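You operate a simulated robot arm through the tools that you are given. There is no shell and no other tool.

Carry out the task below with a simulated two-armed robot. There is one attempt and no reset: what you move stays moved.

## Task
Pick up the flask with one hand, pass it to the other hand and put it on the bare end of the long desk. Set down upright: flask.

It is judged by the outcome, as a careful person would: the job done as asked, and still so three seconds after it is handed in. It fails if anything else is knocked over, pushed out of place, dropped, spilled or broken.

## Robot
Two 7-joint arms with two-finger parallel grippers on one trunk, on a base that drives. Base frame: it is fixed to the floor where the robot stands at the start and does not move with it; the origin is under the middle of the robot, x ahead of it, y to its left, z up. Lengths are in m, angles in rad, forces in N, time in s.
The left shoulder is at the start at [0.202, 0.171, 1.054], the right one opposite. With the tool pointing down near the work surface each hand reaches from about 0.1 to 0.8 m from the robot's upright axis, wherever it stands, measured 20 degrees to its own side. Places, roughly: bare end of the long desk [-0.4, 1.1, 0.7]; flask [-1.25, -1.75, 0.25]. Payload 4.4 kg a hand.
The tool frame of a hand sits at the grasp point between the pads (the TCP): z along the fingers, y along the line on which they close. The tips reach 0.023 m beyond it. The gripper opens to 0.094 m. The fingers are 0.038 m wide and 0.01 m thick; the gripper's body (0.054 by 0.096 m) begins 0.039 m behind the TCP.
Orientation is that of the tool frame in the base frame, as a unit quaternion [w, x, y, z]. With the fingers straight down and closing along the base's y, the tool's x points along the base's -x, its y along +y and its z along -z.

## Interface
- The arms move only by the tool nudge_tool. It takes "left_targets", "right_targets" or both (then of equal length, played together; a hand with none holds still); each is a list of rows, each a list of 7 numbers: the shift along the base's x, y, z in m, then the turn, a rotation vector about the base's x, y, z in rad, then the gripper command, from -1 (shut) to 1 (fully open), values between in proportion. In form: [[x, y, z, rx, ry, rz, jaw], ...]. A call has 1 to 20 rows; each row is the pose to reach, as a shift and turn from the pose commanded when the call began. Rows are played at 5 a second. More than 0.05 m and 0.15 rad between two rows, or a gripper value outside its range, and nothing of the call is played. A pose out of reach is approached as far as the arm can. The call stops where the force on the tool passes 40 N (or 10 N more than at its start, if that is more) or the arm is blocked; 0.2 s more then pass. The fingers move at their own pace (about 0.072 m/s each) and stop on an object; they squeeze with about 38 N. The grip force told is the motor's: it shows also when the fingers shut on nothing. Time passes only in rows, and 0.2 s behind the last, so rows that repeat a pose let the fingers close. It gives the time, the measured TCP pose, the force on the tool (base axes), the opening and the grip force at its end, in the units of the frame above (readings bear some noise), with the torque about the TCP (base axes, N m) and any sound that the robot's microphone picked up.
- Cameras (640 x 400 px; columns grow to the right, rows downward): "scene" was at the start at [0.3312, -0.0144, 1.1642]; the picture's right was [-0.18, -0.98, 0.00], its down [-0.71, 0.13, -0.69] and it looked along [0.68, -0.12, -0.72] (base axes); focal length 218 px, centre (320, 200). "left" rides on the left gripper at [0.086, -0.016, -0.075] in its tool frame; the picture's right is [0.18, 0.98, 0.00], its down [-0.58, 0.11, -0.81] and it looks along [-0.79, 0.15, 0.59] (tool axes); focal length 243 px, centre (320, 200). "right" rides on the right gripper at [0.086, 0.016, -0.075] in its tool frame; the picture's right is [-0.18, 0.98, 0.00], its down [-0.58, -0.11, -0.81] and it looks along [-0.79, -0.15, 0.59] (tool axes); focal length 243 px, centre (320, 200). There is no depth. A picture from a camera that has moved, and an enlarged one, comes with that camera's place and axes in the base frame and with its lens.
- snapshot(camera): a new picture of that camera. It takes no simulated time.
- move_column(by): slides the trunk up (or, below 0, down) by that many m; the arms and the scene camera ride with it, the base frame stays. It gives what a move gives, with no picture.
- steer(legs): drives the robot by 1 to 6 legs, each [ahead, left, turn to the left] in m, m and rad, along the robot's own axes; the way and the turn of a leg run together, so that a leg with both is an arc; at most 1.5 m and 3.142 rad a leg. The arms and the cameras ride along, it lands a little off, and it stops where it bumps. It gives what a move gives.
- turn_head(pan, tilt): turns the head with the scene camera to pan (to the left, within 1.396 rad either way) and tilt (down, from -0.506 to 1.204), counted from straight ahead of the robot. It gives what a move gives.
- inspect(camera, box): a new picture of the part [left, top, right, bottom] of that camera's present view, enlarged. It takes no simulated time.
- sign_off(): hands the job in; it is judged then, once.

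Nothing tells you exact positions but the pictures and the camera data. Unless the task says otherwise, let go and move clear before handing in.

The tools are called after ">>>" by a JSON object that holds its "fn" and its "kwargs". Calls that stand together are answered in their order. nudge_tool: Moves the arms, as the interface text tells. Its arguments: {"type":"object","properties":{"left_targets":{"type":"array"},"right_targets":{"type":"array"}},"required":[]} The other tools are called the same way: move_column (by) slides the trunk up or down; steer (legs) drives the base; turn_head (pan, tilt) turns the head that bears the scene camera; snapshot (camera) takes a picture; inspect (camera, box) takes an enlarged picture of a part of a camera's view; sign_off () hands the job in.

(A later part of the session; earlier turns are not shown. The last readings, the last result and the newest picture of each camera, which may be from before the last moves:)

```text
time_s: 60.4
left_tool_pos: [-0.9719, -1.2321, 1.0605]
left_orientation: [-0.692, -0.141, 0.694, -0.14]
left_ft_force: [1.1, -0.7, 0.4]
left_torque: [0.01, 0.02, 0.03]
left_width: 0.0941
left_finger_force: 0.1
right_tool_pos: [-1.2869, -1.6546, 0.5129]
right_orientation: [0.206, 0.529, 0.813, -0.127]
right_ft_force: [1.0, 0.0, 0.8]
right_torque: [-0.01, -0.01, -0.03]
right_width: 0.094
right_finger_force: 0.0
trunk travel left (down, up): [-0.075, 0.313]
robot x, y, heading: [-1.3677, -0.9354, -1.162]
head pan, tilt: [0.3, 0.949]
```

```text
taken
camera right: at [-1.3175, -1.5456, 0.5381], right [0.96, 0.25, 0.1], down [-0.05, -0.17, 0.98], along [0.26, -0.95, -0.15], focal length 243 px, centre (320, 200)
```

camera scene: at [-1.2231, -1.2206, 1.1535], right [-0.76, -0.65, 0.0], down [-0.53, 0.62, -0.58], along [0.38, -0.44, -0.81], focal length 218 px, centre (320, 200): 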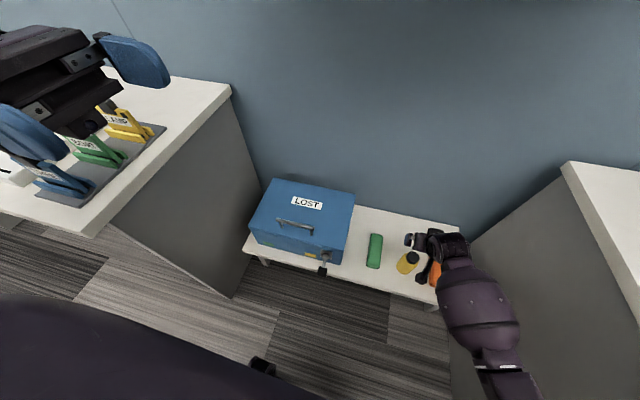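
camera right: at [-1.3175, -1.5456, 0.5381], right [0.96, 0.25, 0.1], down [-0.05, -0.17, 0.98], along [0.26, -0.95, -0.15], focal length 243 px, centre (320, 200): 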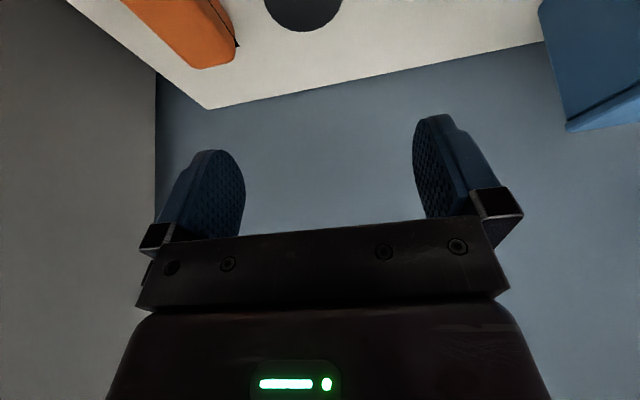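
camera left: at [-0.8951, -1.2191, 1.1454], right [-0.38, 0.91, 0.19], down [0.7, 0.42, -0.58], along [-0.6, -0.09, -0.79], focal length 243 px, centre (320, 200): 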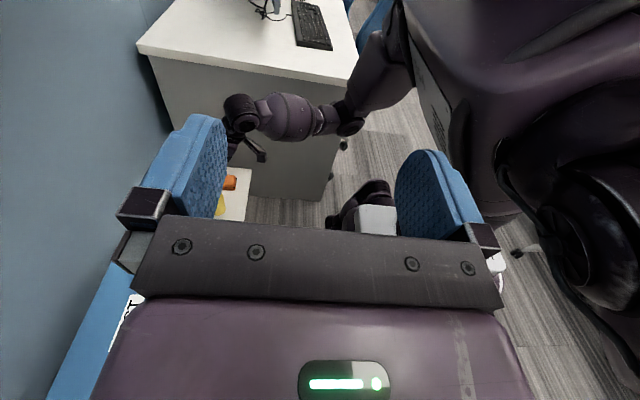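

The hand camera confirms the cap is centred under the open fingers at (-1.287, -1.650). I descend straight down to the cap.

>>> {"fn": "nudge_tool", "kwargs": {"right_targets": [[0, 0, -0.025, 0, 0, 0, 1], [0, 0.001, -0.05, 0, 0, 0, 1], [0, 0.002, -0.075, 0, 0, 0, 1], [-0.001, 0.002, -0.09, 0, 0, 0, 1], [-0.001, 0.002, -0.1, 0, 0, 0, 1]]}}

>>> {"fn": "inspect", "kwargs": {"camera": "scene", "box": [360, 210, 480, 300]}}

>>> {"fn": "snapshot", "kwargs": {"camera": "right"}}

```text
time_s: 61.5
left_tool_pos: [-0.9707, -1.2316, 1.0599]
left_orientation: [-0.693, -0.141, 0.693, -0.141]
left_ft_force: [-0.1, -0.6, 0.7]
left_torque: [0.01, -0.02, -0.02]
left_width: 0.0941
left_finger_force: 0.0
right_tool_pos: [-1.2887, -1.654, 0.4121]
right_orientation: [0.205, 0.53, 0.813, -0.127]
right_ft_force: [0.3, 0.2, 0.3]
right_torque: [0.03, 0.01, 0.03]
right_width: 0.094
right_finger_force: 0.0
trunk travel left (down, up): [-0.075, 0.313]
robot x, y, heading: [-1.3709, -0.9312, -1.165]
head pan, tilt: [0.3, 0.949]
```

```text
4.44 times, centred on (420, 255) of scene
camera zoom: at [-1.223, -1.2207, 1.1535], right [-0.76, -0.65, 0.0], down [-0.53, 0.62, -0.58], along [0.38, -0.44, -0.81], focal length 967 px, centre (-124, -44)
```

zoom: 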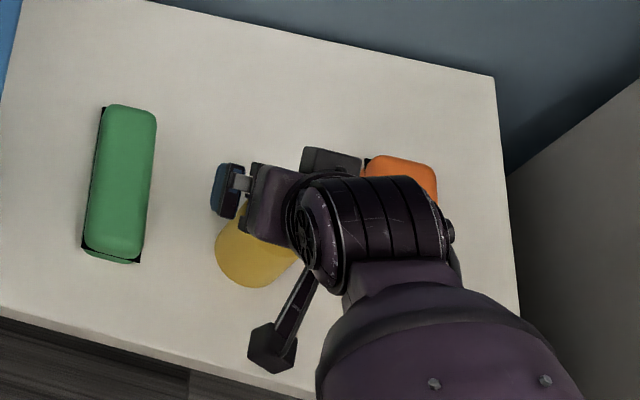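

```text
taken
camera right: at [-1.3182, -1.5444, 0.4377], right [0.96, 0.25, 0.1], down [-0.05, -0.17, 0.98], along [0.26, -0.95, -0.15], focal length 243 px, centre (320, 200)
```

right: 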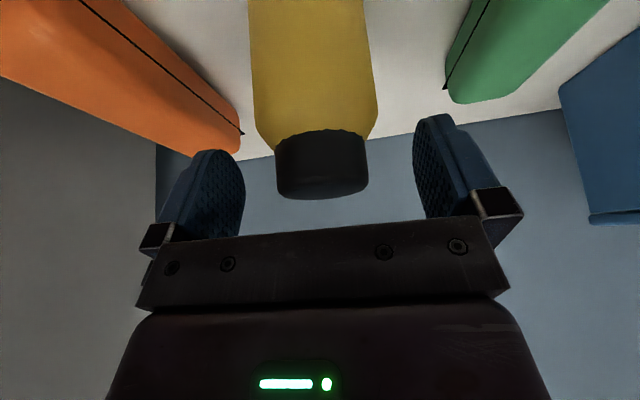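

The cap sits between the pads with the fingertips just above the flask's shoulder and clear of both cases. I close the right gripper.

>>> {"fn": "nudge_tool", "kwargs": {"right_targets": [[0, 0, 0, 0, 0, 0, -1], [0, 0, 0, 0, 0, 0, -1], [0, 0, 0, 0, 0, 0, -1], [0, 0, 0, 0, 0, 0, -1], [0, 0, 0, 0, 0, 0, -1]]}}

>>> {"fn": "snapshot", "kwargs": {"camera": "right"}}

```text
time_s: 62.8
left_tool_pos: [-0.9711, -1.2319, 1.0607]
left_orientation: [-0.693, -0.141, 0.694, -0.139]
left_ft_force: [-0.3, -0.3, 0.3]
left_torque: [-0.02, 0.02, -0.01]
left_width: 0.0939
left_finger_force: 0.0
right_tool_pos: [-1.288, -1.6526, 0.4129]
right_orientation: [0.205, 0.53, 0.813, -0.127]
right_ft_force: [1.6, 0.5, 1.2]
right_torque: [-0.03, -0.08, 0.03]
right_width: 0.057
right_finger_force: 38.3
trunk travel left (down, up): [-0.075, 0.313]
robot x, y, heading: [-1.3701, -0.9336, -1.165]
head pan, tilt: [0.3, 0.949]
```

```text
taken
camera right: at [-1.3183, -1.5445, 0.4381], right [0.96, 0.25, 0.1], down [-0.05, -0.17, 0.98], along [0.26, -0.95, -0.15], focal length 243 px, centre (320, 200)
```

right: 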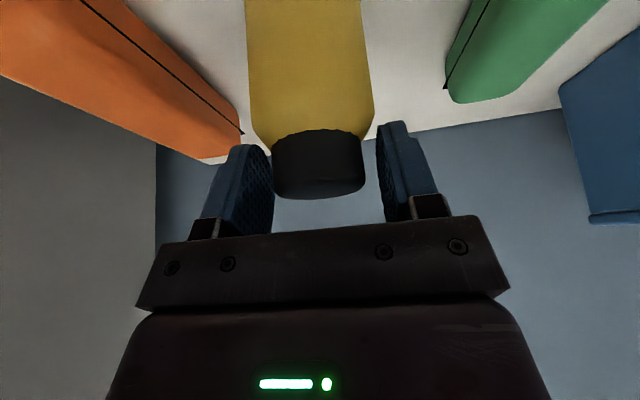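

The gripper stopped at 57 mm, wider than the cap, so it may be touching the flask's shoulder instead. I look closer before lifting.

>>> {"fn": "inspect", "kwargs": {"camera": "right", "box": [190, 80, 460, 250]}}

```text
2.35 times, centred on (325, 165) of right
camera zoom: at [-1.3183, -1.5445, 0.4381], right [0.96, 0.25, 0.1], down [-0.05, -0.17, 0.98], along [0.26, -0.95, -0.15], focal length 571 px, centre (308, 282)
```

zoom: 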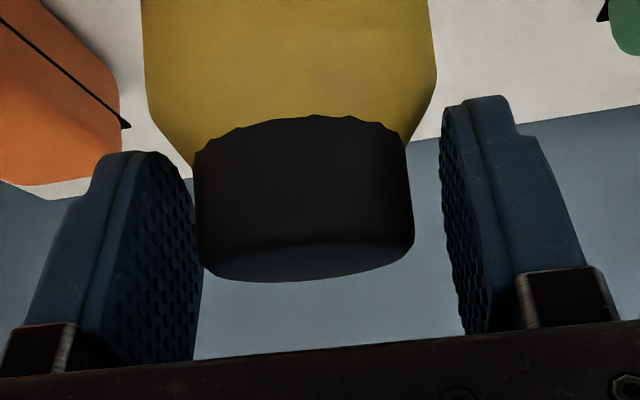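

The hand camera shows the cap is shorter than I thought: its top is at z≈0.419 and its lower edge at ≈0.398, so the fingertips were squeezing the shoulder. I open, stand the hand nearly vertical and raise it slightly so that only the cap is gripped.

>>> {"fn": "nudge_tool", "kwargs": {"right_targets": [[0, 0, 0, 0, 0, 0, 1], [0, 0, 0, 0, 0, 0, 1], [0, 0, 0, 0, 0, 0, 1], [0, 0.002, 0.006, 0.107, 0.0463, 0, 1], [-0.001, 0.0035, 0.01, 0.214, 0.0927, 0, 1], [-0.001, 0.0045, 0.012, 0.321, 0.139, 0, 1], [-0.001, 0.0045, 0.012, 0.321, 0.139, 0, 1]]}}

>>> {"fn": "snapshot", "kwargs": {"camera": "right"}}

>>> {"fn": "inspect", "kwargs": {"camera": "right", "box": [190, 80, 460, 250]}}

```text
time_s: 64.3
left_tool_pos: [-0.9712, -1.232, 1.0613]
left_orientation: [-0.693, -0.141, 0.693, -0.14]
left_ft_force: [-0.1, -0.8, 0.5]
left_torque: [-0.01, -0.01, -0.01]
left_width: 0.0937
left_finger_force: 0.2
right_tool_pos: [-1.2905, -1.6486, 0.4238]
right_orientation: [0.06, 0.546, 0.835, -0.032]
right_ft_force: [-0.1, 0.2, 0.2]
right_torque: [0.01, 0.0, 0.01]
right_width: 0.094
right_finger_force: 0.2
trunk travel left (down, up): [-0.075, 0.313]
robot x, y, heading: [-1.3739, -0.9315, -1.163]
head pan, tilt: [0.3, 0.949]
```

```text
taken
camera right: at [-1.3136, -1.554, 0.4866], right [0.97, 0.23, 0.04], down [0.08, -0.48, 0.88], along [0.22, -0.85, -0.48], focal length 243 px, centre (320, 200)
```

right: 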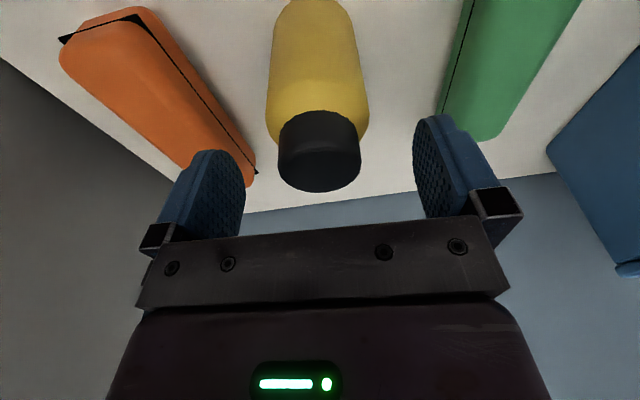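

```text
2.35 times, centred on (325, 165) of right
camera zoom: at [-1.3136, -1.554, 0.4866], right [0.97, 0.23, 0.04], down [0.08, -0.48, 0.88], along [0.22, -0.85, -0.48], focal length 571 px, centre (308, 282)
```

zoom: 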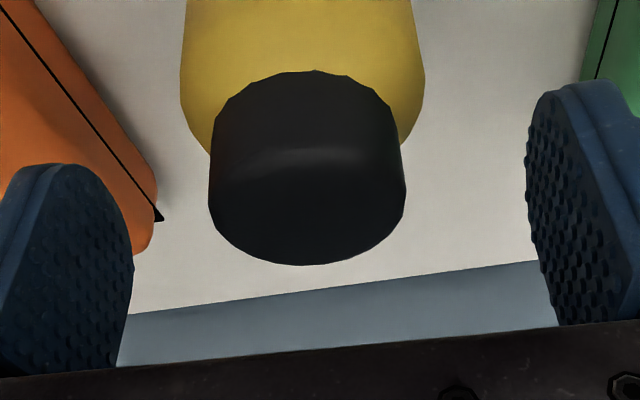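

The hand is now nearly vertical with the cap centred between the pads (cap top z≈0.417, fingertips ≈0.40). I close on the cap.

>>> {"fn": "nudge_tool", "kwargs": {"right_targets": [[0, 0, -0.001, 0, 0, 0, -1], [0, 0, -0.001, 0, 0, 0, -1], [0, 0, -0.001, 0, 0, 0, -1], [0, 0, -0.001, 0, 0, 0, -1], [0, 0, -0.001, 0, 0, 0, -1], [0, 0, -0.001, 0, 0, 0, -1]]}}

>>> {"fn": "inspect", "kwargs": {"camera": "right", "box": [190, 80, 460, 250]}}

```text
time_s: 65.8
left_tool_pos: [-0.9704, -1.2316, 1.0609]
left_orientation: [-0.693, -0.141, 0.693, -0.14]
left_ft_force: [0.5, 0.6, -0.3]
left_torque: [0.01, -0.02, 0.02]
left_width: 0.0938
left_finger_force: 0.0
right_tool_pos: [-1.2899, -1.6487, 0.423]
right_orientation: [0.061, 0.546, 0.835, -0.032]
right_ft_force: [-1.4, 0.1, 0.1]
right_torque: [-0.1, 0.26, 0.01]
right_width: 0.0414
right_finger_force: 37.8
trunk travel left (down, up): [-0.075, 0.313]
robot x, y, heading: [-1.3706, -0.9345, -1.159]
head pan, tilt: [0.3, 0.949]
```

```text
2.35 times, centred on (325, 165) of right
camera zoom: at [-1.3136, -1.5541, 0.4857], right [0.97, 0.23, 0.04], down [0.08, -0.47, 0.88], along [0.22, -0.85, -0.48], focal length 571 px, centre (308, 282)
```

zoom: 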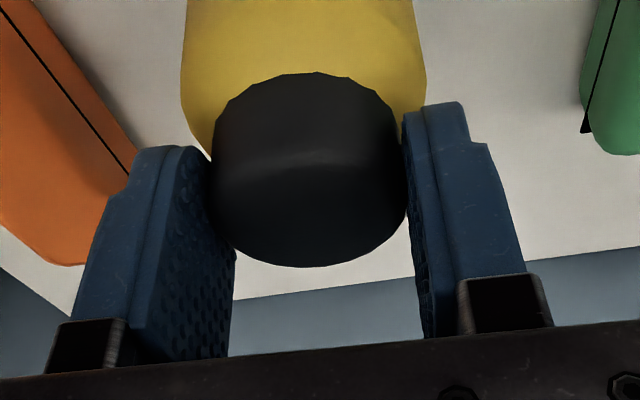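

The grip is 41.4 mm wide at 38 N, so it's on the cap. I lift gently straight up.

>>> {"fn": "nudge_tool", "kwargs": {"right_targets": [[0, 0, 0.008, 0, 0, 0, -1], [0, 0, 0.018, 0, 0, 0, -1], [0, 0, 0.03, 0, 0, 0, -1], [0, 0, 0.045, 0, 0, 0, -1], [0, 0, 0.06, 0, 0, 0, -1]]}}

>>> {"fn": "snapshot", "kwargs": {"camera": "right"}}

>>> {"fn": "inspect", "kwargs": {"camera": "scene", "box": [340, 200, 500, 310]}}

```text
time_s: 67.0
left_tool_pos: [-0.9711, -1.2322, 1.0598]
left_orientation: [-0.693, -0.141, 0.694, -0.139]
left_ft_force: [-0.6, -0.3, -0.4]
left_torque: [0.02, 0.01, 0.02]
left_width: 0.094
left_finger_force: 0.1
right_tool_pos: [-1.289, -1.6482, 0.4826]
right_orientation: [0.061, 0.546, 0.835, -0.032]
right_ft_force: [-1.3, 0.3, -4.4]
right_torque: [0.03, 0.01, 0.02]
right_width: 0.0414
right_finger_force: 37.6
trunk travel left (down, up): [-0.075, 0.313]
robot x, y, heading: [-1.3715, -0.9329, -1.162]
head pan, tilt: [0.3, 0.949]
```

```text
taken
camera right: at [-1.3135, -1.5539, 0.5458], right [0.97, 0.23, 0.04], down [0.08, -0.47, 0.88], along [0.22, -0.85, -0.48], focal length 243 px, centre (320, 200)
```

right: 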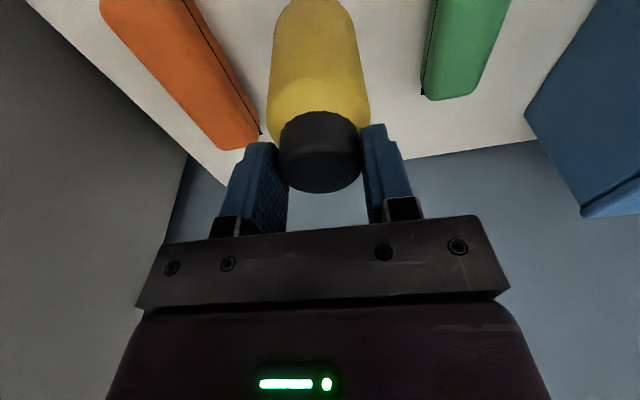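

```text
3.64 times, centred on (420, 255) of scene
camera zoom: at [-1.223, -1.2208, 1.1535], right [-0.76, -0.65, 0.0], down [-0.53, 0.62, -0.58], along [0.38, -0.44, -0.81], focal length 792 px, centre (-44, 0)
```

zoom: 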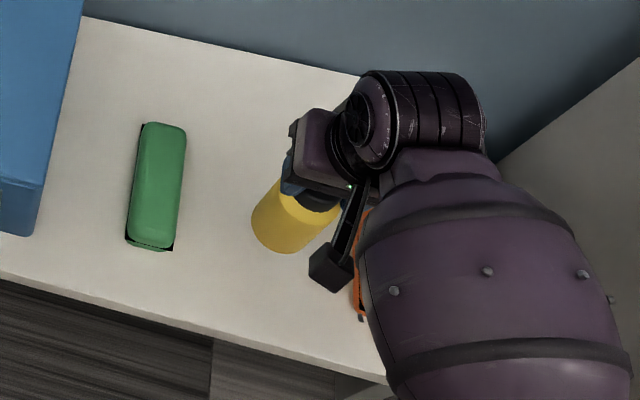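

The flask is lifted cleanly (about 0.45 kg) and both cases are untouched. I lift a bit more, then back the robot out of the gap.

>>> {"fn": "nudge_tool", "kwargs": {"right_targets": [[0, 0, 0.02, 0, 0, 0, -1], [0, 0, 0.045, 0, 0, 0, -1], [0, 0, 0.07, 0, 0, 0, -1], [0, 0, 0.095, 0, 0, 0, -1], [0, 0, 0.12, 0, 0, 0, -1], [0, 0, 0.14, 0, 0, 0, -1]]}}

>>> {"fn": "steer", "kwargs": {"legs": [[-0.3, 0, 0], [-0.15, 0.15, 0]]}}

>>> {"fn": "snapshot", "kwargs": {"camera": "right"}}

>>> {"fn": "snapshot", "kwargs": {"camera": "scene"}}

```text
time_s: 68.3
left_tool_pos: [-0.9716, -1.2315, 1.0607]
left_orientation: [-0.693, -0.14, 0.693, -0.14]
left_ft_force: [-0.8, 0.4, 1.0]
left_torque: [-0.03, -0.03, 0.02]
left_width: 0.0942
left_finger_force: 0.1
right_tool_pos: [-1.2889, -1.6487, 0.6247]
right_orientation: [0.06, 0.546, 0.835, -0.032]
right_ft_force: [0.3, -0.2, -4.4]
right_torque: [0.02, 0.02, -0.01]
right_width: 0.0409
right_finger_force: 37.9
trunk travel left (down, up): [-0.075, 0.313]
robot x, y, heading: [-1.3724, -0.9303, -1.16]
head pan, tilt: [0.3, 0.949]
```

```text
time_s: 72.0
left_tool_pos: [-1.0105, -0.7621, 1.0599]
left_orientation: [-0.693, -0.139, 0.694, -0.138]
left_ft_force: [-0.6, 0.3, -0.2]
left_torque: [0.03, -0.03, -0.01]
left_width: 0.0941
left_finger_force: 0.0
right_tool_pos: [-1.3316, -1.1772, 0.6237]
right_orientation: [0.06, 0.548, 0.834, -0.033]
right_ft_force: [-0.5, 0.2, -3.7]
right_torque: [0.0, 0.01, -0.02]
right_width: 0.0414
right_finger_force: 38.1
trunk travel left (down, up): [-0.075, 0.313]
robot x, y, heading: [-1.4086, -0.458, -1.161]
head pan, tilt: [0.3, 0.949]
```

```text
taken
camera right: at [-1.3556, -1.0828, 0.6863], right [0.97, 0.22, 0.04], down [0.08, -0.47, 0.88], along [0.21, -0.85, -0.48], focal length 243 px, centre (320, 200)
```

right: 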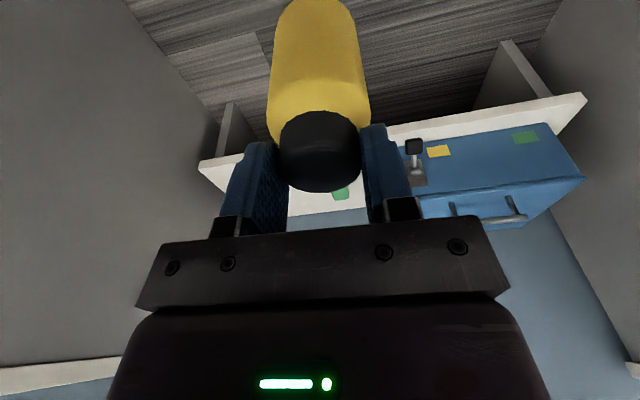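

```text
taken
camera scene: at [-1.2642, -0.7497, 1.1535], right [-0.76, -0.65, 0.0], down [-0.53, 0.62, -0.58], along [0.38, -0.44, -0.81], focal length 218 px, centre (320, 200)
```

scene: 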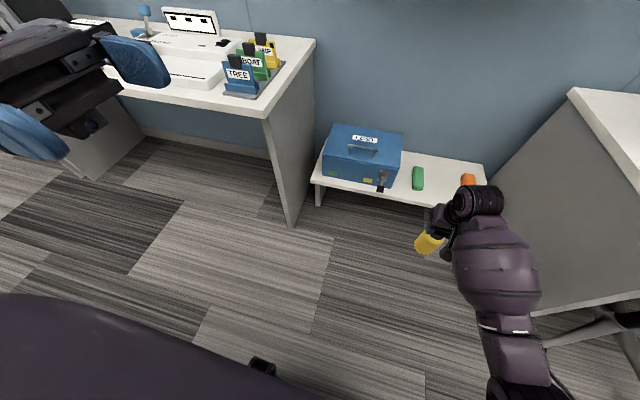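

The flask hangs upright in the right hand, clear of everything. Next I bring the right hand to the handover spot in front of my chest while yawing it 90° about the flask's axis.

>>> {"fn": "nudge_tool", "kwargs": {"right_targets": [[0.0102, 0.0213, 0.0233, 0, 0, 0.1428, -1], [0.0205, 0.0427, 0.0465, 0, 0, 0.2856, -1], [0.0307, 0.064, 0.07, 0, 0, 0.4284, -1], [0.041, 0.0853, 0.093, 0, 0, 0.5712, -1], [0.0512, 0.1066, 0.1164, 0, 0, 0.714, -1], [0.0615, 0.128, 0.1396, 0, 0, 0.8568, -1], [0.0717, 0.1493, 0.163, 0, 0, 0.9996, -1], [0.082, 0.1706, 0.186, 0, 0, 1.1424, -1], [0.0922, 0.192, 0.2095, 0, 0, 1.2852, -1], [0.1025, 0.2133, 0.233, 0, 0, 1.428, -1], [0.1127, 0.2346, 0.256, 0, 0, 1.5708, -1]]}}

>>> {"fn": "turn_head", "kwargs": {"pan": 0.0, "tilt": 0.85}}

>>> {"fn": "snapshot", "kwargs": {"camera": "scene"}}

>>> {"fn": "snapshot", "kwargs": {"camera": "left"}}

```text
time_s: 74.3
left_tool_pos: [-1.0125, -0.7626, 1.0595]
left_orientation: [-0.693, -0.14, 0.694, -0.139]
left_ft_force: [0.1, -0.8, 1.2]
left_torque: [0.0, -0.04, 0.0]
left_width: 0.0941
left_finger_force: 0.0
right_tool_pos: [-1.2197, -0.9415, 0.8796]
right_orientation: [0.066, -0.204, 0.977, 0.02]
right_ft_force: [-0.3, 0.3, -3.5]
right_torque: [-0.03, 0.0, 0.02]
right_width: 0.0409
right_finger_force: 38.1
trunk travel left (down, up): [-0.075, 0.313]
robot x, y, heading: [-1.4097, -0.4614, -1.163]
head pan, tilt: [0.3, 0.949]
```

```text
time_s: 75.2
left_tool_pos: [-1.012, -0.7625, 1.0608]
left_orientation: [-0.693, -0.14, 0.694, -0.139]
left_ft_force: [-0.2, -0.5, 0.2]
left_torque: [0.01, -0.03, 0.04]
left_width: 0.0939
left_finger_force: 0.1
right_tool_pos: [-1.2183, -0.9429, 0.8784]
right_orientation: [0.066, -0.202, 0.977, 0.021]
right_ft_force: [-1.1, -1.2, -4.5]
right_torque: [0.0, 0.02, 0.01]
right_width: 0.0411
right_finger_force: 37.7
trunk travel left (down, up): [-0.075, 0.313]
robot x, y, heading: [-1.4142, -0.4642, -1.163]
head pan, tilt: [0.0, 0.85]
```

```text
taken
camera scene: at [-1.2805, -0.7663, 1.1609], right [-0.92, -0.4, 0.0], down [-0.3, 0.69, -0.66], along [0.26, -0.61, -0.75], focal length 218 px, centre (320, 200)
```

scene: 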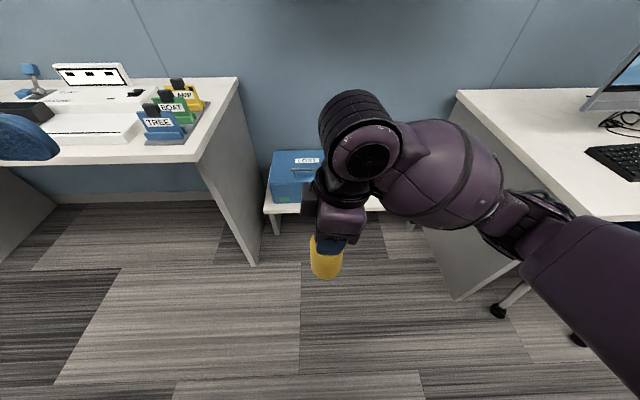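

```text
taken
camera left: at [-0.9364, -0.7491, 1.1455], right [-0.38, 0.91, 0.19], down [0.7, 0.41, -0.58], along [-0.6, -0.09, -0.79], focal length 243 px, centre (320, 200)
```

left: 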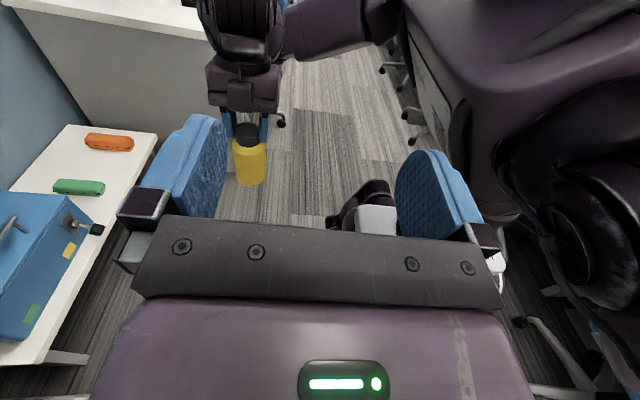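

The right hand presents the flask upright at chest height (TCP 0.52 m ahead, z 0.88). I bring the left hand down and forward to a standoff on the flask's left, tilting it 12° so its wrist will stay above the desk later.

>>> {"fn": "nudge_tool", "kwargs": {"left_targets": [[0.0055, -0.0127, -0.044, 0.0139, -0.0321, 0, 1], [0.011, -0.0254, -0.088, 0.0278, -0.0643, 0, 1], [0.0165, -0.0381, -0.1315, 0.0417, -0.0964, 0, 1], [0.0219, -0.0508, -0.175, 0.0555, -0.1285, 0, 1], [0.0274, -0.0635, -0.219, 0.0694, -0.1607, 0, 1], [0.0329, -0.0762, -0.263, 0.0833, -0.1928, 0, 1]]}}

>>> {"fn": "snapshot", "kwargs": {"camera": "left"}}

>>> {"fn": "turn_head", "kwargs": {"pan": 0.3, "tilt": 0.85}}

>>> {"fn": "snapshot", "kwargs": {"camera": "scene"}}

```text
time_s: 76.5
left_tool_pos: [-0.9797, -0.8376, 0.7957]
left_orientation: [-0.616, -0.155, 0.763, -0.123]
left_ft_force: [0.2, 0.0, -0.5]
left_torque: [0.01, -0.03, -0.02]
left_width: 0.094
left_finger_force: 0.0
right_tool_pos: [-1.219, -0.9422, 0.8789]
right_orientation: [0.067, -0.202, 0.977, 0.02]
right_ft_force: [0.1, 0.9, -4.3]
right_torque: [-0.01, 0.0, 0.0]
right_width: 0.0409
right_finger_force: 38.0
trunk travel left (down, up): [-0.075, 0.313]
robot x, y, heading: [-1.4097, -0.4637, -1.165]
head pan, tilt: [0.0, 0.85]
```

```text
taken
camera left: at [-0.921, -0.8329, 0.8947], right [-0.41, 0.89, 0.18], down [0.8, 0.45, -0.4], along [-0.44, -0.02, -0.9], focal length 243 px, centre (320, 200)
```

left: 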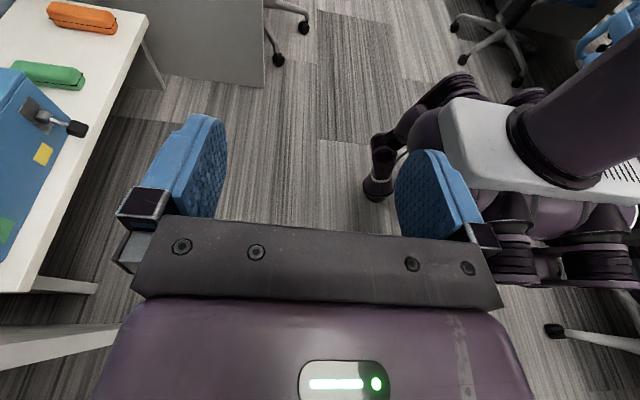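

```text
time_s: 77.3
left_tool_pos: [-0.9784, -0.8366, 0.7963]
left_orientation: [-0.617, -0.154, 0.762, -0.122]
left_ft_force: [-0.2, 0.0, -0.6]
left_torque: [0.0, 0.0, -0.01]
left_width: 0.094
left_finger_force: 0.0
right_tool_pos: [-1.2188, -0.9421, 0.8794]
right_orientation: [0.065, -0.204, 0.977, 0.021]
right_ft_force: [0.4, 1.4, -4.8]
right_torque: [-0.04, -0.01, 0.03]
right_width: 0.0413
right_finger_force: 38.0
trunk travel left (down, up): [-0.075, 0.313]
robot x, y, heading: [-1.4117, -0.4581, -1.164]
head pan, tilt: [0.3, 0.85]
```

```text
taken
camera scene: at [-1.2607, -0.754, 1.1609], right [-0.76, -0.65, 0.0], down [-0.49, 0.57, -0.66], along [0.43, -0.5, -0.75], focal length 218 px, centre (320, 200)
```

scene: 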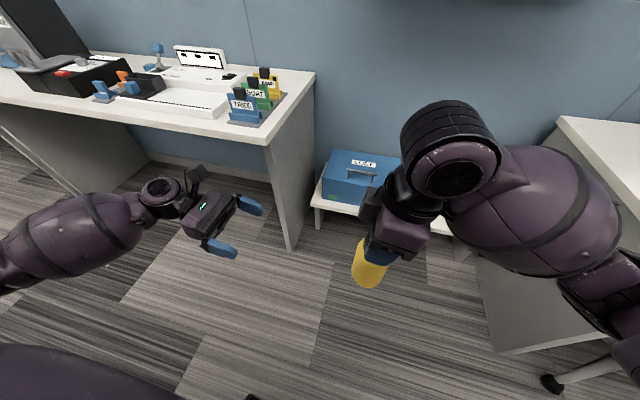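

The left hand is level with the flask's body, 26 cm to its left and aligned fore-aft. I close in to about 11 cm and check alignment.

>>> {"fn": "nudge_tool", "kwargs": {"left_targets": [[-0.0367, -0.0158, 0.0005, 0, 0, 0, 1], [-0.0735, -0.0317, 0.001, 0, 0, 0, 1], [-0.11, -0.0475, 0.0015, 0, 0, 0, 1], [-0.1378, -0.0594, 0.002, 0, 0, 0, 1]]}}

>>> {"fn": "snapshot", "kwargs": {"camera": "left"}}

>>> {"fn": "snapshot", "kwargs": {"camera": "scene"}}

>>> {"fn": "snapshot", "kwargs": {"camera": "right"}}

```text
time_s: 78.3
left_tool_pos: [-1.1183, -0.898, 0.7979]
left_orientation: [-0.617, -0.153, 0.763, -0.122]
left_ft_force: [0.3, 0.1, -0.7]
left_torque: [0.0, 0.01, 0.02]
left_width: 0.0939
left_finger_force: 0.0
right_tool_pos: [-1.219, -0.943, 0.8789]
right_orientation: [0.066, -0.202, 0.977, 0.021]
right_ft_force: [0.3, -0.3, -3.9]
right_torque: [-0.01, 0.01, -0.01]
right_width: 0.0408
right_finger_force: 38.0
trunk travel left (down, up): [-0.075, 0.313]
robot x, y, heading: [-1.4102, -0.4572, -1.166]
head pan, tilt: [0.3, 0.85]
```

```text
taken
camera left: at [-1.0599, -0.8926, 0.897], right [-0.42, 0.89, 0.18], down [0.8, 0.45, -0.4], along [-0.44, -0.02, -0.9], focal length 243 px, centre (320, 200)
```

left: 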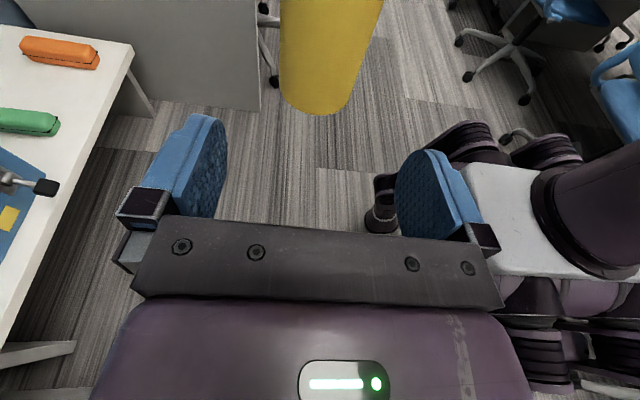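

```text
taken
camera scene: at [-1.2607, -0.7542, 1.1609], right [-0.76, -0.65, 0.0], down [-0.49, 0.57, -0.66], along [0.43, -0.5, -0.75], focal length 218 px, centre (320, 200)
```

scene: 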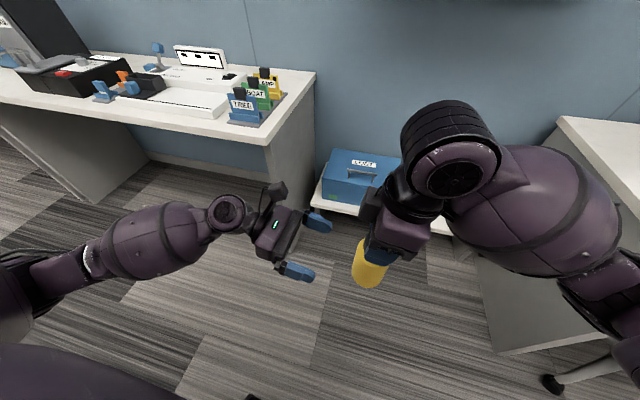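

```text
taken
camera right: at [-1.3127, -0.9666, 0.9417], right [-0.22, 0.97, 0.04], down [0.47, 0.07, 0.88], along [0.85, 0.21, -0.48], focal length 243 px, centre (320, 200)
```

right: 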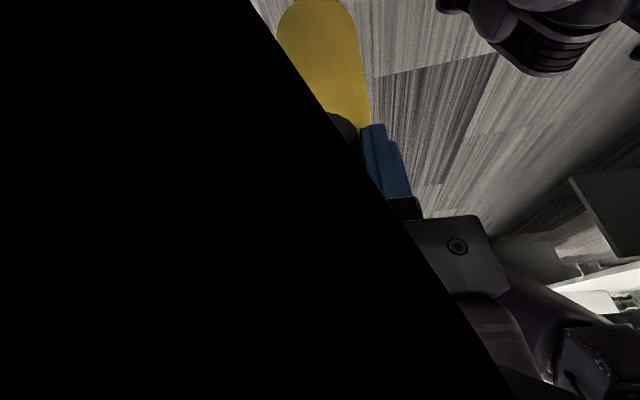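

>>> {"fn": "inspect", "kwargs": {"camera": "left", "box": [220, 0, 420, 125]}}

>>> {"fn": "inspect", "kwargs": {"camera": "scene", "box": [220, 160, 440, 300]}}

```text
3.20 times, centred on (320, 62) of left
camera zoom: at [-1.0599, -0.8926, 0.897], right [-0.42, 0.89, 0.18], down [0.8, 0.45, -0.4], along [-0.44, -0.02, -0.9], focal length 776 px, centre (320, 640)
```

zoom: 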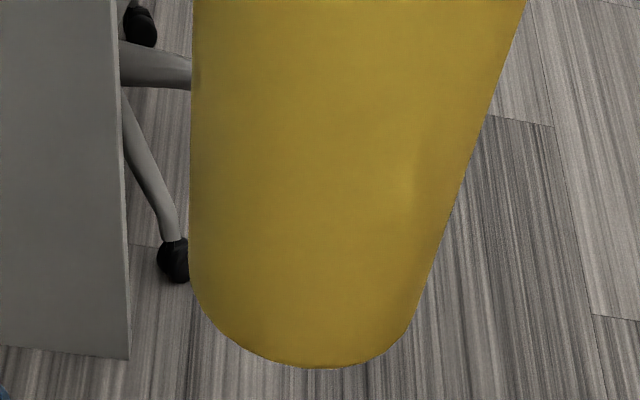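

```text
2.86 times, centred on (330, 230) of scene
camera zoom: at [-1.2607, -0.7542, 1.1609], right [-0.76, -0.65, 0.0], down [-0.49, 0.57, -0.66], along [0.43, -0.5, -0.75], focal length 622 px, centre (291, 114)
```

zoom: 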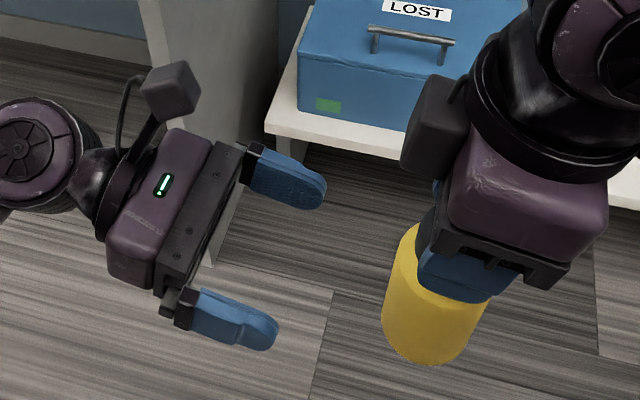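

The fore-aft alignment is within about 2 mm, and the flask's bottom is at z≈0.758. My hands have a small box on the side opposite the camera that must clear the desk later, so I raise the left grasp point about 1 cm and close in half-way, checking that the two hands don't interfere.

>>> {"fn": "nudge_tool", "kwargs": {"left_targets": [[0, 0, 0.01, 0, 0, 0, 1], [-0.0275, -0.0119, 0.01, 0, 0, 0, 1], [-0.0505, -0.0218, 0.01, 0, 0, 0, 1]]}}

>>> {"fn": "snapshot", "kwargs": {"camera": "left"}}

>>> {"fn": "turn_head", "kwargs": {"pan": 0.0, "tilt": 0.75}}

>>> {"fn": "inspect", "kwargs": {"camera": "scene", "box": [180, 120, 440, 290]}}

```text
time_s: 79.2
left_tool_pos: [-1.1684, -0.9201, 0.8095]
left_orientation: [-0.617, -0.155, 0.762, -0.123]
left_ft_force: [-0.7, 0.7, 0.3]
left_torque: [0.0, -0.03, 0.01]
left_width: 0.0942
left_finger_force: 0.0
right_tool_pos: [-1.2184, -0.9427, 0.8797]
right_orientation: [0.066, -0.203, 0.977, 0.022]
right_ft_force: [0.5, -1.7, -5.0]
right_torque: [-0.01, -0.03, -0.03]
right_width: 0.041
right_finger_force: 38.0
trunk travel left (down, up): [-0.075, 0.313]
robot x, y, heading: [-1.4071, -0.4633, -1.159]
head pan, tilt: [0.3, 0.85]
```

```text
taken
camera left: at [-1.1102, -0.9149, 0.9077], right [-0.41, 0.89, 0.18], down [0.8, 0.45, -0.4], along [-0.44, -0.02, -0.9], focal length 243 px, centre (320, 200)
```

left: 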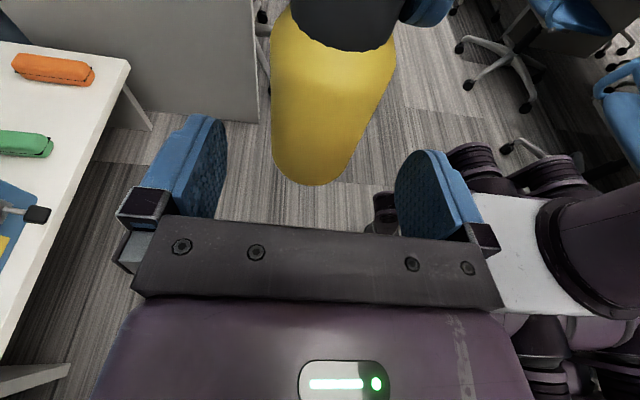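

```text
time_s: 80.0
left_tool_pos: [-1.1686, -0.9204, 0.8088]
left_orientation: [-0.617, -0.154, 0.762, -0.122]
left_ft_force: [0.0, 0.5, 0.2]
left_torque: [-0.01, -0.01, -0.01]
left_width: 0.0941
left_finger_force: 0.1
right_tool_pos: [-1.2178, -0.9412, 0.8791]
right_orientation: [0.066, -0.202, 0.977, 0.021]
right_ft_force: [-0.5, 0.3, -4.5]
right_torque: [-0.01, 0.0, -0.03]
right_width: 0.0409
right_finger_force: 38.4
trunk travel left (down, up): [-0.075, 0.313]
robot x, y, heading: [-1.4105, -0.4627, -1.161]
head pan, tilt: [0.0, 0.75]
```

```text
2.35 times, centred on (310, 205) of scene
camera zoom: at [-1.2786, -0.7706, 1.1689], right [-0.92, -0.4, 0.0], down [-0.27, 0.63, -0.73], along [0.29, -0.67, -0.68], focal length 512 px, centre (344, 188)
```

zoom: 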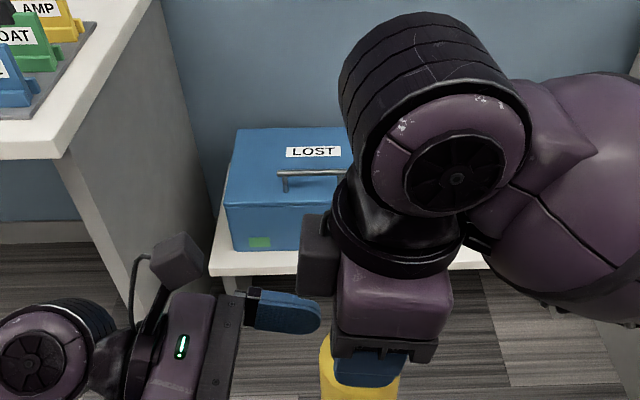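

The profile view shows the left camera will pass the right hand's box with about 1 cm to spare. I advance the last 5 cm slowly.

>>> {"fn": "nudge_tool", "kwargs": {"left_targets": [[-0.0157, -0.0059, 0, 0, 0, 0, 1], [-0.0313, -0.0118, 0, 0, 0, 0, 1], [-0.0469, -0.0177, 0, 0, 0, 0, 1]]}}

>>> {"fn": "snapshot", "kwargs": {"camera": "left"}}

>>> {"fn": "inspect", "kwargs": {"camera": "scene", "box": [180, 120, 440, 290]}}

```text
time_s: 80.8
left_tool_pos: [-1.2151, -0.9368, 0.8105]
left_orientation: [-0.616, -0.155, 0.762, -0.122]
left_ft_force: [-0.9, -0.6, 0.3]
left_torque: [0.02, 0.03, 0.01]
left_width: 0.094
left_finger_force: 0.0
right_tool_pos: [-1.2195, -0.9421, 0.8799]
right_orientation: [0.066, -0.203, 0.977, 0.02]
right_ft_force: [-0.4, -0.7, -3.8]
right_torque: [0.0, 0.03, 0.01]
right_width: 0.0412
right_finger_force: 37.7
trunk travel left (down, up): [-0.075, 0.313]
robot x, y, heading: [-1.4143, -0.463, -1.167]
head pan, tilt: [0.0, 0.75]
```

```text
taken
camera left: at [-1.1571, -0.9323, 0.9082], right [-0.42, 0.89, 0.18], down [0.8, 0.45, -0.4], along [-0.44, -0.02, -0.9], focal length 243 px, centre (320, 200)
```

left: 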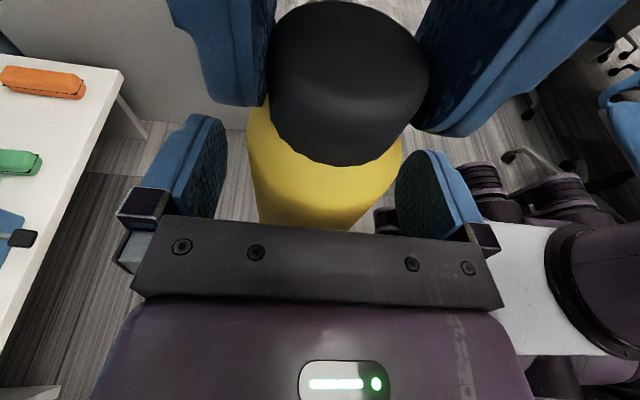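

```text
2.35 times, centred on (310, 205) of scene
camera zoom: at [-1.2787, -0.7708, 1.1689], right [-0.92, -0.4, 0.0], down [-0.27, 0.63, -0.73], along [0.29, -0.67, -0.68], focal length 512 px, centre (344, 188)
```

zoom: 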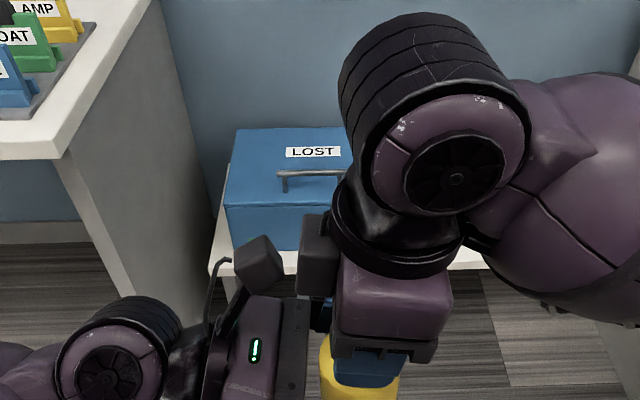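

Both hands are clear of each other and the flask body sits centred between the left fingers. I close the left gripper while the right still holds.

>>> {"fn": "nudge_tool", "kwargs": {"left_targets": [[0, 0, 0, 0, 0, 0, -1], [0, 0, 0, 0, 0, 0, -1], [0, 0, 0, 0, 0, 0, -1], [0, 0, 0, 0, 0, 0, -1], [0, 0, 0, 0, 0, 0, -1]]}}

>>> {"fn": "snapshot", "kwargs": {"camera": "left"}}

```text
time_s: 82.0
left_tool_pos: [-1.2135, -0.9379, 0.81]
left_orientation: [-0.616, -0.156, 0.762, -0.124]
left_ft_force: [5.0, -26.8, 0.3]
left_torque: [1.28, 0.43, 0.04]
left_width: 0.0575
left_finger_force: 38.2
right_tool_pos: [-1.2195, -0.9418, 0.88]
right_orientation: [0.065, -0.204, 0.977, 0.022]
right_ft_force: [-6.1, 27.0, -0.4]
right_torque: [0.55, 0.04, 0.09]
right_width: 0.0411
right_finger_force: 38.2
trunk travel left (down, up): [-0.075, 0.313]
robot x, y, heading: [-1.4126, -0.4623, -1.16]
head pan, tilt: [0.0, 0.75]
```

```text
taken
camera left: at [-1.1562, -0.9328, 0.9082], right [-0.42, 0.89, 0.18], down [0.8, 0.46, -0.4], along [-0.44, -0.02, -0.9], focal length 243 px, centre (320, 200)
```

left: 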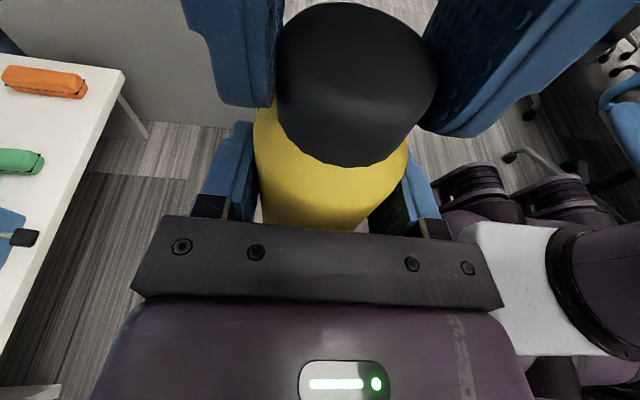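

The left hand grips the body (57.5 mm, 38 N), with about 27 N of fore-aft strain between the hands from a small misalignment. I relieve it by easing the left hand forward a couple of millimetres.

>>> {"fn": "nudge_tool", "kwargs": {"left_targets": [[0.0004, -0.0009, 0, 0, 0, 0, -1], [0.0008, -0.0018, 0, 0, 0, 0, -1], [0.0008, -0.0018, 0, 0, 0, 0, -1]]}}

```text
time_s: 82.8
left_tool_pos: [-1.2144, -0.9391, 0.8087]
left_orientation: [-0.617, -0.154, 0.762, -0.123]
left_ft_force: [1.7, -24.9, 0.2]
left_torque: [0.77, 0.12, -0.04]
left_width: 0.0576
left_finger_force: 38.4
right_tool_pos: [-1.2187, -0.9426, 0.8799]
right_orientation: [0.066, -0.203, 0.977, 0.021]
right_ft_force: [-1.7, 23.7, -1.9]
right_torque: [0.99, -0.01, 0.13]
right_width: 0.0413
right_finger_force: 37.7
trunk travel left (down, up): [-0.075, 0.313]
robot x, y, heading: [-1.411, -0.465, -1.163]
head pan, tilt: [0.0, 0.75]
```

>>> {"fn": "nudge_tool", "kwargs": {"left_targets": [[0.0006, -0.0014, 0, 0, 0, 0, -1], [0.0012, -0.0028, 0, 0, 0, 0, -1], [0.0012, -0.0028, 0, 0, 0, 0, -1]]}}

```text
time_s: 83.5
left_tool_pos: [-1.2136, -0.9404, 0.8093]
left_orientation: [-0.617, -0.153, 0.762, -0.121]
left_ft_force: [-8.9, -2.7, 1.5]
left_torque: [0.01, -0.35, -0.23]
left_width: 0.0576
left_finger_force: 37.7
right_tool_pos: [-1.2181, -0.9438, 0.8791]
right_orientation: [0.065, -0.201, 0.977, 0.019]
right_ft_force: [8.2, 2.2, -5.2]
right_torque: [0.11, -0.25, 0.23]
right_width: 0.0412
right_finger_force: 37.8
trunk travel left (down, up): [-0.075, 0.313]
robot x, y, heading: [-1.4091, -0.459, -1.16]
head pan, tilt: [0.0, 0.75]
```

The strain is nearly gone. I open the right gripper, leaving the flask in the left hand alone.

>>> {"fn": "nudge_tool", "kwargs": {"right_targets": [[0, 0, 0, 0, 0, 0, -0.2], [0, 0, 0, 0, 0, 0, 0.4], [0, 0, 0, 0, 0, 0, 1], [0, 0, 0, 0, 0, 0, 1]]}}

>>> {"fn": "snapshot", "kwargs": {"camera": "left"}}

```text
time_s: 84.5
left_tool_pos: [-1.2125, -0.9413, 0.8098]
left_orientation: [-0.617, -0.155, 0.762, -0.123]
left_ft_force: [0.2, 0.2, -0.3]
left_torque: [0.0, -0.02, -0.03]
left_width: 0.0574
left_finger_force: 38.0
right_tool_pos: [-1.2189, -0.9435, 0.8783]
right_orientation: [0.066, -0.203, 0.977, 0.021]
right_ft_force: [0.1, 0.4, 0.3]
right_torque: [0.01, -0.02, 0.0]
right_width: 0.0941
right_finger_force: 0.0
trunk travel left (down, up): [-0.075, 0.313]
robot x, y, heading: [-1.4156, -0.46, -1.163]
head pan, tilt: [0.0, 0.75]
```

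```text
taken
camera left: at [-1.1547, -0.9365, 0.908], right [-0.42, 0.89, 0.18], down [0.8, 0.45, -0.4], along [-0.44, -0.02, -0.9], focal length 243 px, centre (320, 200)
```

left: 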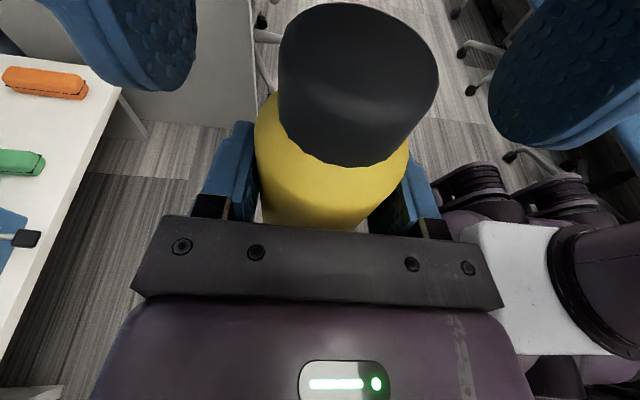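

>>> {"fn": "nudge_tool", "kwargs": {"right_targets": [[0, 0, 0, 0, 0, 0, 1], [0, 0, 0, 0, 0, 0, 1]]}}

>>> {"fn": "inspect", "kwargs": {"camera": "scene", "box": [180, 160, 440, 330]}}

```text
time_s: 85.2
left_tool_pos: [-1.2136, -0.9408, 0.8094]
left_orientation: [-0.618, -0.153, 0.762, -0.122]
left_ft_force: [0.3, -0.4, 0.9]
left_torque: [0.0, -0.02, 0.0]
left_width: 0.0571
left_finger_force: 38.3
right_tool_pos: [-1.2189, -0.9418, 0.8792]
right_orientation: [0.066, -0.203, 0.977, 0.021]
right_ft_force: [0.2, -0.5, -0.6]
right_torque: [0.01, -0.01, -0.04]
right_width: 0.0941
right_finger_force: 0.1
trunk travel left (down, up): [-0.075, 0.313]
robot x, y, heading: [-1.4138, -0.4625, -1.165]
head pan, tilt: [0.0, 0.75]
```

```text
2.35 times, centred on (310, 245) of scene
camera zoom: at [-1.2786, -0.7707, 1.169], right [-0.92, -0.4, 0.0], down [-0.27, 0.63, -0.73], along [0.29, -0.67, -0.68], focal length 512 px, centre (344, 94)
```

zoom: 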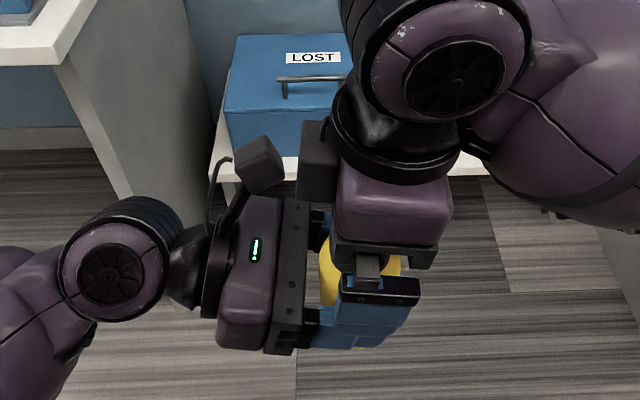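

The flask sits still in the left hand. I withdraw the right hand straight up along its own axis.

>>> {"fn": "nudge_tool", "kwargs": {"right_targets": [[-0.0025, -0.0014, 0.02, 0, 0, 0, 1], [-0.005, -0.0028, 0.04, 0, 0, 0, 1], [-0.0085, -0.0048, 0.07, 0, 0, 0, 1], [-0.012, -0.0068, 0.1, 0, 0, 0, 1]]}}

>>> {"fn": "snapshot", "kwargs": {"camera": "left"}}

>>> {"fn": "inspect", "kwargs": {"camera": "scene", "box": [180, 100, 500, 300]}}

```text
time_s: 86.2
left_tool_pos: [-1.2127, -0.943, 0.809]
left_orientation: [-0.616, -0.154, 0.762, -0.123]
left_ft_force: [-0.2, 0.9, -0.5]
left_torque: [0.0, -0.02, 0.01]
left_width: 0.0577
left_finger_force: 37.8
right_tool_pos: [-1.2316, -0.9496, 0.98]
right_orientation: [0.067, -0.204, 0.977, 0.021]
right_ft_force: [0.8, 0.3, -0.8]
right_torque: [0.01, -0.01, 0.0]
right_width: 0.0939
right_finger_force: 0.0
trunk travel left (down, up): [-0.075, 0.313]
robot x, y, heading: [-1.4102, -0.4625, -1.166]
head pan, tilt: [0.0, 0.75]
```

```text
taken
camera left: at [-1.1548, -0.9362, 0.9086], right [-0.42, 0.89, 0.18], down [0.8, 0.45, -0.4], along [-0.44, -0.02, -0.9], focal length 243 px, centre (320, 200)
```

left: 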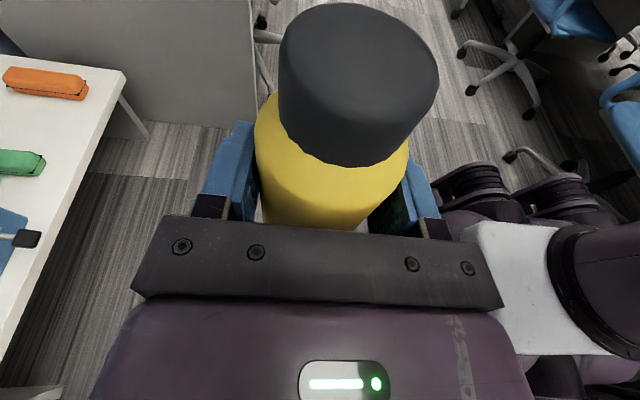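

```text
2.00 times, centred on (340, 200) of scene
camera zoom: at [-1.2788, -0.7702, 1.1692], right [-0.92, -0.4, 0.0], down [-0.27, 0.63, -0.73], along [0.29, -0.67, -0.68], focal length 435 px, centre (280, 200)
```

zoom: 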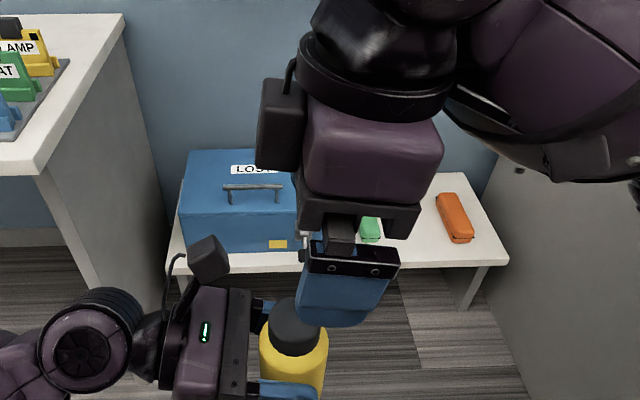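

The handover is complete and the flask is solely in the left hand. I now move the right hand aside to a tucked position.

>>> {"fn": "nudge_tool", "kwargs": {"right_targets": [[-0.0442, -0.0027, 0, 0, 0, -0.1428, 1], [-0.0884, -0.0054, 0, 0, 0, -0.2856, 1], [-0.1326, -0.0081, 0, 0, 0, -0.4284, 1], [-0.1768, -0.0108, 0, 0, 0, -0.5712, 1], [-0.221, -0.0135, 0, 0, 0, -0.714, 1], [-0.2652, -0.0162, 0, 0, 0, -0.8568, 1], [-0.2652, -0.0162, -0.024, 0, 0, -0.9996, 1], [-0.2652, -0.0162, -0.048, 0, 0, -1.1424, 1], [-0.2652, -0.0162, -0.072, 0, 0, -1.2852, 1], [-0.2652, -0.0162, -0.096, 0, 0, -1.428, 1], [-0.2652, -0.0162, -0.12, 0, 0, -1.5708, 1]]}}

>>> {"fn": "turn_head", "kwargs": {"pan": 1.39, "tilt": 0.4}}

>>> {"fn": "snapshot", "kwargs": {"camera": "scene"}}

>>> {"fn": "snapshot", "kwargs": {"camera": "left"}}

```text
time_s: 88.8
left_tool_pos: [-1.2126, -0.9408, 0.8083]
left_orientation: [-0.616, -0.155, 0.763, -0.123]
left_ft_force: [-0.3, 0.5, 0.3]
left_torque: [-0.01, -0.07, -0.01]
left_width: 0.0575
left_finger_force: 38.0
right_tool_pos: [-1.3879, -1.0719, 1.0659]
right_orientation: [0.367, 0.436, 0.806, -0.156]
right_ft_force: [-0.2, -0.1, 1.2]
right_torque: [-0.05, 0.01, 0.01]
right_width: 0.0941
right_finger_force: 0.1
right hand out of reach, approached as far as the arm can: row 3, 4, 5, 6, 7, 8, 9, 10, 11
trunk travel left (down, up): [-0.075, 0.313]
robot x, y, heading: [-1.411, -0.4616, -1.164]
head pan, tilt: [0.0, 0.75]
stopped in row 11 (right hand): the arm was blocked; the commanded pose is now the measured one
```

```text
time_s: 90.3
left_tool_pos: [-1.2115, -0.9426, 0.8088]
left_orientation: [-0.616, -0.154, 0.763, -0.122]
left_ft_force: [0.6, -0.7, -0.1]
left_torque: [0.01, -0.03, -0.06]
left_width: 0.0575
left_finger_force: 38.0
right_tool_pos: [-1.3874, -1.0726, 1.0644]
right_orientation: [0.367, 0.436, 0.807, -0.155]
right_ft_force: [0.0, 0.5, 0.6]
right_torque: [-0.01, 0.01, 0.02]
right_width: 0.0942
right_finger_force: 0.0
trunk travel left (down, up): [-0.075, 0.313]
robot x, y, heading: [-1.4122, -0.4645, -1.163]
head pan, tilt: [1.389, 0.4]
```

```text
taken
camera scene: at [-1.221, -0.6741, 1.2001], right [0.22, -0.97, 0.0], down [-0.38, -0.09, -0.92], along [0.9, 0.2, -0.39], focal length 218 px, centre (320, 200)
```

scene: 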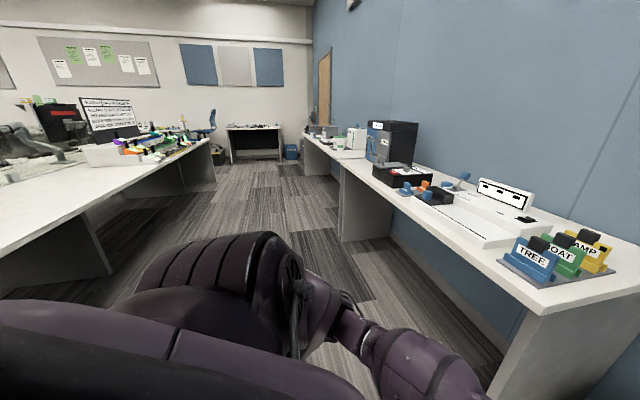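

```text
taken
camera left: at [-1.1546, -0.9368, 0.9079], right [-0.42, 0.89, 0.18], down [0.8, 0.45, -0.4], along [-0.44, -0.02, -0.9], focal length 243 px, centre (320, 200)
```

left: 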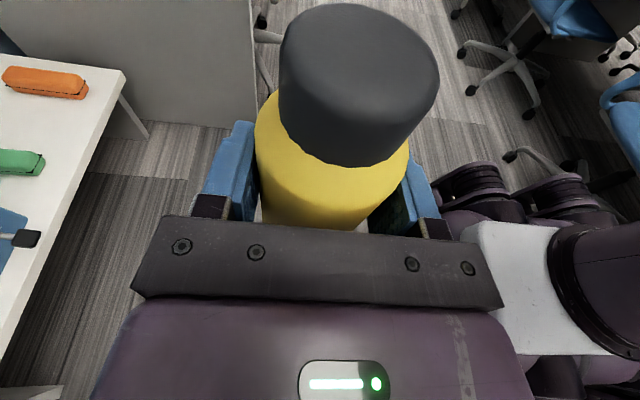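

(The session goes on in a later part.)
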